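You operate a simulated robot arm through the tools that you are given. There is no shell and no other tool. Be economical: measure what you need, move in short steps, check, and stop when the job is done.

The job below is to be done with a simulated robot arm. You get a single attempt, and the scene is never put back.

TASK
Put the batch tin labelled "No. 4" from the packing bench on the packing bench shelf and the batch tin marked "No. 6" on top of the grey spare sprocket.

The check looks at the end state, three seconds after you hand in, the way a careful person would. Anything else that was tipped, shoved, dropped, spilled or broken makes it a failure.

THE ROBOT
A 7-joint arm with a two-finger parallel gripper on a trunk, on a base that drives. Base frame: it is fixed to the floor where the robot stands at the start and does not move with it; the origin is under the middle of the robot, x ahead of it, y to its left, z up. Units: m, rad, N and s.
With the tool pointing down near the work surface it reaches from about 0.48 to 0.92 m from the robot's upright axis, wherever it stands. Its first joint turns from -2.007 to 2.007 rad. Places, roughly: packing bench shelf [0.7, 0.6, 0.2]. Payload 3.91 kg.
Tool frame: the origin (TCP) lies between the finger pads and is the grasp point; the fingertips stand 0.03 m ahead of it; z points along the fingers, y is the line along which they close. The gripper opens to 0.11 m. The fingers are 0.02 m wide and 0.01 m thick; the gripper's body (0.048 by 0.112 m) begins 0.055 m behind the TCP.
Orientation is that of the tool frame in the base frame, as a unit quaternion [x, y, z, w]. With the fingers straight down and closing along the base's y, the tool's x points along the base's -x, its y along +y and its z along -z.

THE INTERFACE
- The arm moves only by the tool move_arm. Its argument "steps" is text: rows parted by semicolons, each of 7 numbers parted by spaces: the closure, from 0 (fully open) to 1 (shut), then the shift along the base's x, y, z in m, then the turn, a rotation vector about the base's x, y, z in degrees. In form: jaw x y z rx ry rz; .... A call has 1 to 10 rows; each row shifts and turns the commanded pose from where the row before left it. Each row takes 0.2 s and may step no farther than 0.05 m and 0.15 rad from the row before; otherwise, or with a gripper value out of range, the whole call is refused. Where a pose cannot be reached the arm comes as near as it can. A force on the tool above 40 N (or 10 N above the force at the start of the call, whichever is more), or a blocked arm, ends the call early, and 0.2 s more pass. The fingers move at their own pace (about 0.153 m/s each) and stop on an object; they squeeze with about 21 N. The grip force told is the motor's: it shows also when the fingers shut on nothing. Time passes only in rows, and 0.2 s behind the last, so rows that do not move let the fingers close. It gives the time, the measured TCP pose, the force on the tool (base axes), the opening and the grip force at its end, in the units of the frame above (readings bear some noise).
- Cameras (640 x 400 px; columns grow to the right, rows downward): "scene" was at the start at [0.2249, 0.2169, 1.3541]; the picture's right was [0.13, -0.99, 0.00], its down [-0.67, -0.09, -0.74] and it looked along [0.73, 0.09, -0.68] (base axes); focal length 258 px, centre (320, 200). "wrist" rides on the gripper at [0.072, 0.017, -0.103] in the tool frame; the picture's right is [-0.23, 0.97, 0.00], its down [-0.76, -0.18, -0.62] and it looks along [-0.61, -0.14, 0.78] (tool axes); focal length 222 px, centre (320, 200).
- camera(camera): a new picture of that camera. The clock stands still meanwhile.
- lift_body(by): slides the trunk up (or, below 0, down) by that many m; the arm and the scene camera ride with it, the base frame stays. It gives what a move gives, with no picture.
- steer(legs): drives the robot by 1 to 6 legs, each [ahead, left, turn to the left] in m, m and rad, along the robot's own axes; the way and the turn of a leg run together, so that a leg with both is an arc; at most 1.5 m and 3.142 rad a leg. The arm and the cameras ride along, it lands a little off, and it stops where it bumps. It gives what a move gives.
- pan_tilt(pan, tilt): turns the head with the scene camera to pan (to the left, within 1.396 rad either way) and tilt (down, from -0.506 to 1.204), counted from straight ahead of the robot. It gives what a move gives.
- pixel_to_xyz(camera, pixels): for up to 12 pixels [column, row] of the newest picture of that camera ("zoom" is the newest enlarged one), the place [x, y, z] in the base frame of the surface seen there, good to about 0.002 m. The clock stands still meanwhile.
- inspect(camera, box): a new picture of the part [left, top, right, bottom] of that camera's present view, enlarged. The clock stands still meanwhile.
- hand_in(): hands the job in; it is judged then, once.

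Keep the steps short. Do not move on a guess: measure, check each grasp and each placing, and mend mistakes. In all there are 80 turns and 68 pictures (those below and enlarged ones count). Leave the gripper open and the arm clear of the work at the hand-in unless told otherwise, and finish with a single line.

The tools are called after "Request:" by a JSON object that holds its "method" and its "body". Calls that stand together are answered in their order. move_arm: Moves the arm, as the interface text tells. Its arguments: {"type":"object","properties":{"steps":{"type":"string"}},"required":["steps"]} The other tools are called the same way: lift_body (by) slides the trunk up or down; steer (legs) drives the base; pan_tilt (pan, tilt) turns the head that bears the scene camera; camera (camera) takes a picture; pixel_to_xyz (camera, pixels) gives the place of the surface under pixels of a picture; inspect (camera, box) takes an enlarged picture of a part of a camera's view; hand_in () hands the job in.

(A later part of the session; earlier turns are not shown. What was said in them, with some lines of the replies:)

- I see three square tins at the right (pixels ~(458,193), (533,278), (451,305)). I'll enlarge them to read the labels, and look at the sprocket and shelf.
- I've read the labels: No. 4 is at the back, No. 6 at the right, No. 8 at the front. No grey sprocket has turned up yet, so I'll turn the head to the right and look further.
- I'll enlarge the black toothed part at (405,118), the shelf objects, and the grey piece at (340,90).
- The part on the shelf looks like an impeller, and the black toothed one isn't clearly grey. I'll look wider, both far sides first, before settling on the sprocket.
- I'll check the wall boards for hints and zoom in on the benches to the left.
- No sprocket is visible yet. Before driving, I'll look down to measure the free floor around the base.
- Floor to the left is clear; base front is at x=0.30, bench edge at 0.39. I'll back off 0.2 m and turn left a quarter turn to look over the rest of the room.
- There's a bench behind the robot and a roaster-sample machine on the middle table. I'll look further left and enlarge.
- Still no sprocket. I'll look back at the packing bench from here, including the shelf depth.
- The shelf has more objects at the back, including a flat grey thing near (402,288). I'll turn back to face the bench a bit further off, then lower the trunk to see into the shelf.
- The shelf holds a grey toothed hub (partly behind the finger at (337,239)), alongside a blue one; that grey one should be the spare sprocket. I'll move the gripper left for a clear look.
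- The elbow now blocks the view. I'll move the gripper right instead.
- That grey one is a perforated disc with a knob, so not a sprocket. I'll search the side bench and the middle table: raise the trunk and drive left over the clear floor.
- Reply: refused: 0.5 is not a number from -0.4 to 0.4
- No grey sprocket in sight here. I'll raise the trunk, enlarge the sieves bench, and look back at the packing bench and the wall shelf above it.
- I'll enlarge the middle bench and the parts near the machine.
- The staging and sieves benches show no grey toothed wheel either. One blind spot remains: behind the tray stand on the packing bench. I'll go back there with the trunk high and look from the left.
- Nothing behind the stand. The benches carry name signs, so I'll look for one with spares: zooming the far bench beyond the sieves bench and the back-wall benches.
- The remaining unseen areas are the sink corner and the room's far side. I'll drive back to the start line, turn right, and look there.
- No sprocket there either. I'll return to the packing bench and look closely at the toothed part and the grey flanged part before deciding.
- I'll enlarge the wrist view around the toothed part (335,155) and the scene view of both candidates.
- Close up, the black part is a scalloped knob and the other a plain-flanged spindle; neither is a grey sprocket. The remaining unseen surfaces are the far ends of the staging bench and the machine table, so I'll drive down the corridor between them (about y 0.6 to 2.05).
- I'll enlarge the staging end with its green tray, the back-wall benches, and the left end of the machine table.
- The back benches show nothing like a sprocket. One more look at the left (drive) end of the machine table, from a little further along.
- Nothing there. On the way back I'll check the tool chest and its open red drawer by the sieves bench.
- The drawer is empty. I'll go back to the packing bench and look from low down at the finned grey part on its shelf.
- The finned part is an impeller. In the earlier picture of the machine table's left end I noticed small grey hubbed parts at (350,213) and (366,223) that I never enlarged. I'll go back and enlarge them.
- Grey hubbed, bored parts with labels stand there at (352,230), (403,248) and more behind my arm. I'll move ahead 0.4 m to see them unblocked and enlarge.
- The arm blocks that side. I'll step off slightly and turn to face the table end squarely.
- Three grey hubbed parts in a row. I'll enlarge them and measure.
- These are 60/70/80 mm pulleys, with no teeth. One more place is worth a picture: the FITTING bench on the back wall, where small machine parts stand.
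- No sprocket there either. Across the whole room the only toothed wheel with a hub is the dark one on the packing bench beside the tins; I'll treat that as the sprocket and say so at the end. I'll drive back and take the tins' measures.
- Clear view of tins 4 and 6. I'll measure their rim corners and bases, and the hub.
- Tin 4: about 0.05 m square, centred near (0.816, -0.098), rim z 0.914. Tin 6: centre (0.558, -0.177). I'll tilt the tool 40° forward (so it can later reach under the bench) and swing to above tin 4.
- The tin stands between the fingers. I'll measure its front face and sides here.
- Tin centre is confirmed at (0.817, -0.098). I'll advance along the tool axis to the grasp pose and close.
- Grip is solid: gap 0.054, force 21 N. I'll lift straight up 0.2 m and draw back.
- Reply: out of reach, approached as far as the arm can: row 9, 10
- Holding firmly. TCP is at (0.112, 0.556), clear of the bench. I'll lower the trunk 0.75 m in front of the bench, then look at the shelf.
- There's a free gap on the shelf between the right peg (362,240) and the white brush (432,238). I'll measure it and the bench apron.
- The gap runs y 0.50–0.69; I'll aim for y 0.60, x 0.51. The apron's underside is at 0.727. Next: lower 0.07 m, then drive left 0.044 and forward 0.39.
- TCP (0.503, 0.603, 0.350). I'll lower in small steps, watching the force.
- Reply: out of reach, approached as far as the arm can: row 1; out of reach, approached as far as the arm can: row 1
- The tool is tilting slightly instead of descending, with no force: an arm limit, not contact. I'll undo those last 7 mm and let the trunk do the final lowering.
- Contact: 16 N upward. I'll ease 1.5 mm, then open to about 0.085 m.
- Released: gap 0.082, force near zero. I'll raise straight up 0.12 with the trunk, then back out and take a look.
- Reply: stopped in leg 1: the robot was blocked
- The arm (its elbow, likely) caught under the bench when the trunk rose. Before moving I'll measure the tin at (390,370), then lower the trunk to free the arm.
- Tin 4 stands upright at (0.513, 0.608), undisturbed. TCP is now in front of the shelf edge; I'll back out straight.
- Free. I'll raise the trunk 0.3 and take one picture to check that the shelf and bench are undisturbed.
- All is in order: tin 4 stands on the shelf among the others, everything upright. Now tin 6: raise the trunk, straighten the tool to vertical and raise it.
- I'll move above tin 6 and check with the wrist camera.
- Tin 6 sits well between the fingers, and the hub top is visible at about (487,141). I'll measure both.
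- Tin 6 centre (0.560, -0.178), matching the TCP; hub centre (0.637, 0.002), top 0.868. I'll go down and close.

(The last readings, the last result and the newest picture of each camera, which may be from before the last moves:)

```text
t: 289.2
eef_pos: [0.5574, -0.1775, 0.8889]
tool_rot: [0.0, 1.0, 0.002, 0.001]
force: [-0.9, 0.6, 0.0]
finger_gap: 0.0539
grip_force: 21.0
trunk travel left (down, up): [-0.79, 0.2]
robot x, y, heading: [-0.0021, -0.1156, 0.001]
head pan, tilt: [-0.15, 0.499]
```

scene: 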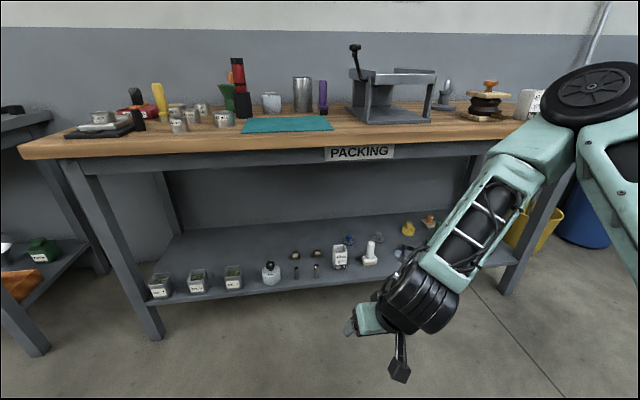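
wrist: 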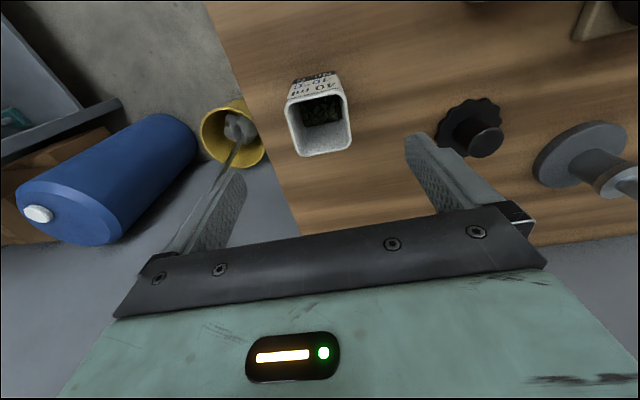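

Gripped (gap 0.054, 21 N). I'll lift 0.1 and move over the hub.

Request:
{"method": "move_arm", "body": {"steps": "1 0 0 0.03 0 0 0; 1 0 0 0.04 0 0 0; 1 0 0 0.03 0 0 0; 1 0.035 0 0 0 0 0; 1 0.042 0.02 0 0 0 0; 1 0 0.045 0 0 0 0; 1 0 0.045 0 0 0 0; 1 0 0.045 0 0 0 0; 1 0 0.025 0 0 0 0; 1 0 0 0 0 0 0"}}

Request:
{"method": "camera", "body": {"camera": "wrist"}}

```text
t: 291.4
eef_pos: [0.6338, 0.0028, 0.9886]
tool_rot: [0.0, 1.0, 0.001, 0.001]
force: [-0.6, 0.0, -1.8]
finger_gap: 0.0536
grip_force: 20.8
trunk travel left (down, up): [-0.79, 0.2]
robot x, y, heading: [-0.0015, -0.1143, 0.003]
head pan, tilt: [-0.15, 0.499]
```

```text
2 pictures are left
```

wrist: 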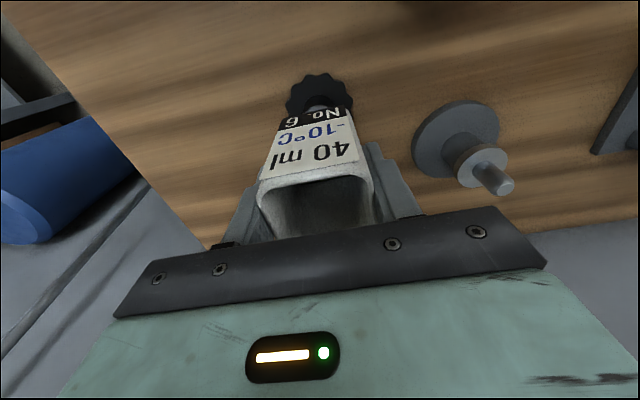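

I'll measure the tin's bottom edge and the toothed disc edge to check the alignment.

Request:
{"method": "pixel_to_xyz", "body": {"camera": "wrist", "pixels": [[282, 125], [346, 116], [314, 122], [270, 165], [356, 155], [316, 102], [290, 100], [352, 96], [318, 78], [364, 170], [372, 182]]}}

```text
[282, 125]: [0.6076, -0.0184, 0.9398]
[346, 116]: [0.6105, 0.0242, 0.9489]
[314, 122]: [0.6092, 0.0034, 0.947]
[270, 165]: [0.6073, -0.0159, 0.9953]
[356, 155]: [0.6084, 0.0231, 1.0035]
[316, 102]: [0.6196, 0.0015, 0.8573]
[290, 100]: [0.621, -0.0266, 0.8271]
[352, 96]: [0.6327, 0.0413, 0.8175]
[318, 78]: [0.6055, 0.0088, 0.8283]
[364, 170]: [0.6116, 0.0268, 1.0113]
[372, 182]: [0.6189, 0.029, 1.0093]
```

Tin centre (0.6345, 0.003), hub centre (0.637, 0.002): a 2 mm shift. I'll lower to just above contact.

Request:
{"method": "move_arm", "body": {"steps": "1 0.002 -0.001 -0.02 0 0 0; 1 0 0 -0.02 0 0 0; 1 0 0 -0.005 0 0 0; 1 0 0 0 0 0 0"}}

Request:
{"method": "move_arm", "body": {"steps": "1 0 0 -0.002 0 0 0; 1 0 0 -0.002 0 0 0; 1 0 0 0 0 0 0"}}

```text
t: 292.4
eef_pos: [0.6382, -0.0007, 0.9418]
tool_rot: [0.0, 1.0, 0.001, 0.002]
force: [0.4, -0.7, -1.6]
finger_gap: 0.0539
grip_force: 21.0
trunk travel left (down, up): [-0.79, 0.2]
robot x, y, heading: [-0.0044, -0.1096, 0.004]
head pan, tilt: [-0.15, 0.499]
```

```text
t: 293.2
eef_pos: [0.6368, 0.0013, 0.9369]
tool_rot: [0.0, 1.0, 0.002, 0.001]
force: [-0.7, 1.5, -2.1]
finger_gap: 0.054
grip_force: 20.7
trunk travel left (down, up): [-0.79, 0.2]
robot x, y, heading: [-0.0018, -0.1118, 0.007]
head pan, tilt: [-0.15, 0.499]
```

Request:
{"method": "move_arm", "body": {"steps": "1 0 0 -0.001 0 0 0; 1 0 0 -0.001 0 0 0; 1 0 0 0 0 0 0"}}

Request:
{"method": "move_arm", "body": {"steps": "1 0 0 -0.001 0 0 0; 1 0 0 0 0 0 0"}}

```text
t: 294.1
eef_pos: [0.6366, -0.0006, 0.9359]
tool_rot: [0.0, 1.0, 0.001, 0.002]
force: [-2.7, -3.2, 11.3]
finger_gap: 0.0537
grip_force: 21.2
trunk travel left (down, up): [-0.79, 0.2]
robot x, y, heading: [-0.0051, -0.1126, 0.01]
head pan, tilt: [-0.15, 0.499]
```

```text
t: 294.6
eef_pos: [0.6369, 0.0013, 0.936]
tool_rot: [0.0, 1.0, 0.001, 0.002]
force: [-2.1, -6.3, 17.9]
finger_gap: 0.0539
grip_force: 21.0
trunk travel left (down, up): [-0.79, 0.2]
robot x, y, heading: [-0.0055, -0.1116, 0.007]
head pan, tilt: [-0.15, 0.499]
```

Contact at 18 N. I'll ease up 1.5 mm, then open gently in stages.

Request:
{"method": "move_arm", "body": {"steps": "1 0 0 0.0015 0 0 0; 1 0 0 0 0 0 0; 0.48 0 0 0 0 0 0; 0.44 0 0 0 0 0 0; 0.38 0 0 0 0 0 0; 0.3 0 0 0 0 0 0; 0.2 0 0 0 0 0 0; 0.2 0 0 0 0 0 0"}}

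Request:
{"method": "inspect", "body": {"camera": "wrist", "box": [200, 40, 440, 240]}}

```text
t: 296.4
eef_pos: [0.6365, 0.0012, 0.9376]
tool_rot: [-0.001, 1.0, 0.001, 0.001]
force: [1.5, 0.3, 0.4]
finger_gap: 0.0881
grip_force: 0.0
trunk travel left (down, up): [-0.79, 0.2]
robot x, y, heading: [-0.0051, -0.1137, 0.005]
head pan, tilt: [-0.15, 0.499]
```

```text
2.00 times, centred on (320, 140) of wrist
```

zoom: 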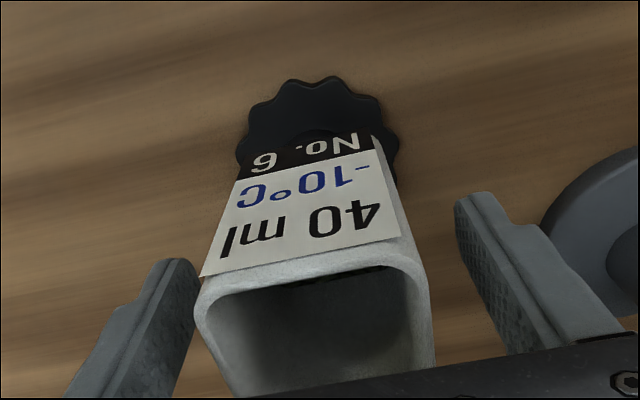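

The tin stands on the hub with the fingers clear on both sides. I'll check its level by the rim, then rise straight up.

Request:
{"method": "pixel_to_xyz", "body": {"camera": "zoom", "pixels": [[212, 285], [400, 258], [425, 330], [200, 320], [260, 165], [370, 145]]}}

Request:
{"method": "move_arm", "body": {"steps": "0.2 0 0 0.02 0 0 0; 0.2 0 0 0.03 0 0 0; 0.2 0 0 0.04 0 0 0; 0.2 0 0 0.05 0 0 0; 0.2 0 0 0.05 0 0 0; 0 0 0 0.05 0 0 0; 0 -0.04 0 0 0 0 0; 0 -0.04 0 0 0 0 0"}}

Request:
{"method": "steer", "body": {"legs": [[-0.3, 0, 0]]}}

Request:
{"method": "pan_tilt", "body": {"pan": 0.0, "tilt": 0.55}}

Request:
{"method": "camera", "body": {"camera": "scene"}}

```text
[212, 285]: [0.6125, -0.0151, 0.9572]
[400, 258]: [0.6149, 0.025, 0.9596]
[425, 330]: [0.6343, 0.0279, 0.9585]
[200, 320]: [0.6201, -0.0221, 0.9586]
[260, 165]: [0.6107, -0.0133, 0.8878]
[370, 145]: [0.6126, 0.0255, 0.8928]
```

```text
t: 298.2
eef_pos: [0.5573, 0.001, 1.1765]
tool_rot: [-0.001, 1.0, 0.001, 0.001]
force: [1.3, 0.2, -1.0]
finger_gap: 0.1103
grip_force: 0.1
trunk travel left (down, up): [-0.79, 0.2]
robot x, y, heading: [-0.0047, -0.116, 0.007]
head pan, tilt: [-0.15, 0.499]
```

```text
t: 300.3
eef_pos: [0.2582, 0.0011, 1.1765]
tool_rot: [0.0, 1.0, 0.001, 0.001]
force: [0.0, -0.3, 0.5]
finger_gap: 0.1101
grip_force: 0.0
trunk travel left (down, up): [-0.79, 0.2]
robot x, y, heading: [-0.3044, -0.1153, 0.002]
head pan, tilt: [-0.15, 0.499]
```

```text
t: 301.0
eef_pos: [0.257, 0.001, 1.1774]
tool_rot: [0.0, 1.0, 0.001, 0.001]
force: [0.4, -0.2, 0.0]
finger_gap: 0.1101
grip_force: 0.0
trunk travel left (down, up): [-0.79, 0.2]
robot x, y, heading: [-0.304, -0.1132, 0.004]
head pan, tilt: [0.0, 0.55]
```

```text
0 pictures are left
```

scene: 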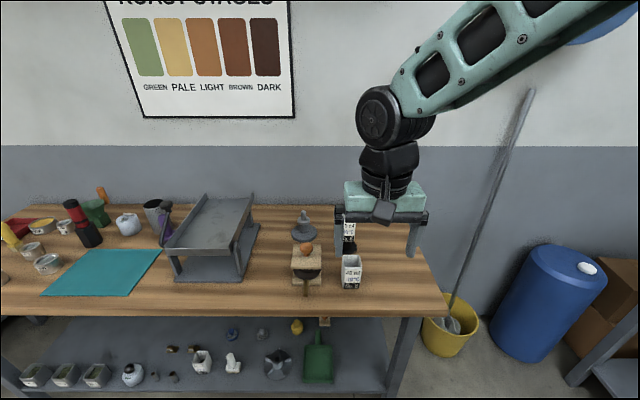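

The last picture shows tin 6 upright on the toothed part's hub at (349,235), with its rim level at z 0.957–0.960. Tin 4 is upright on the shelf at (202,362). Nothing else has moved, the gripper is open and the arm is clear, so I'll hand in.

Request:
{"method": "hand_in", "body": {}}

```text
The job is handed in.
```

Tin No. 4 is on the packing bench shelf and tin No. 6 is upright on the dark toothed, hubbed part on the packing bench; I found no clearly grey sprocket in the parts of the room I searched, so taking that dark part as the "grey spare sprocket" was my best guess, and the arm also caught under the bench once, with no visible harm.
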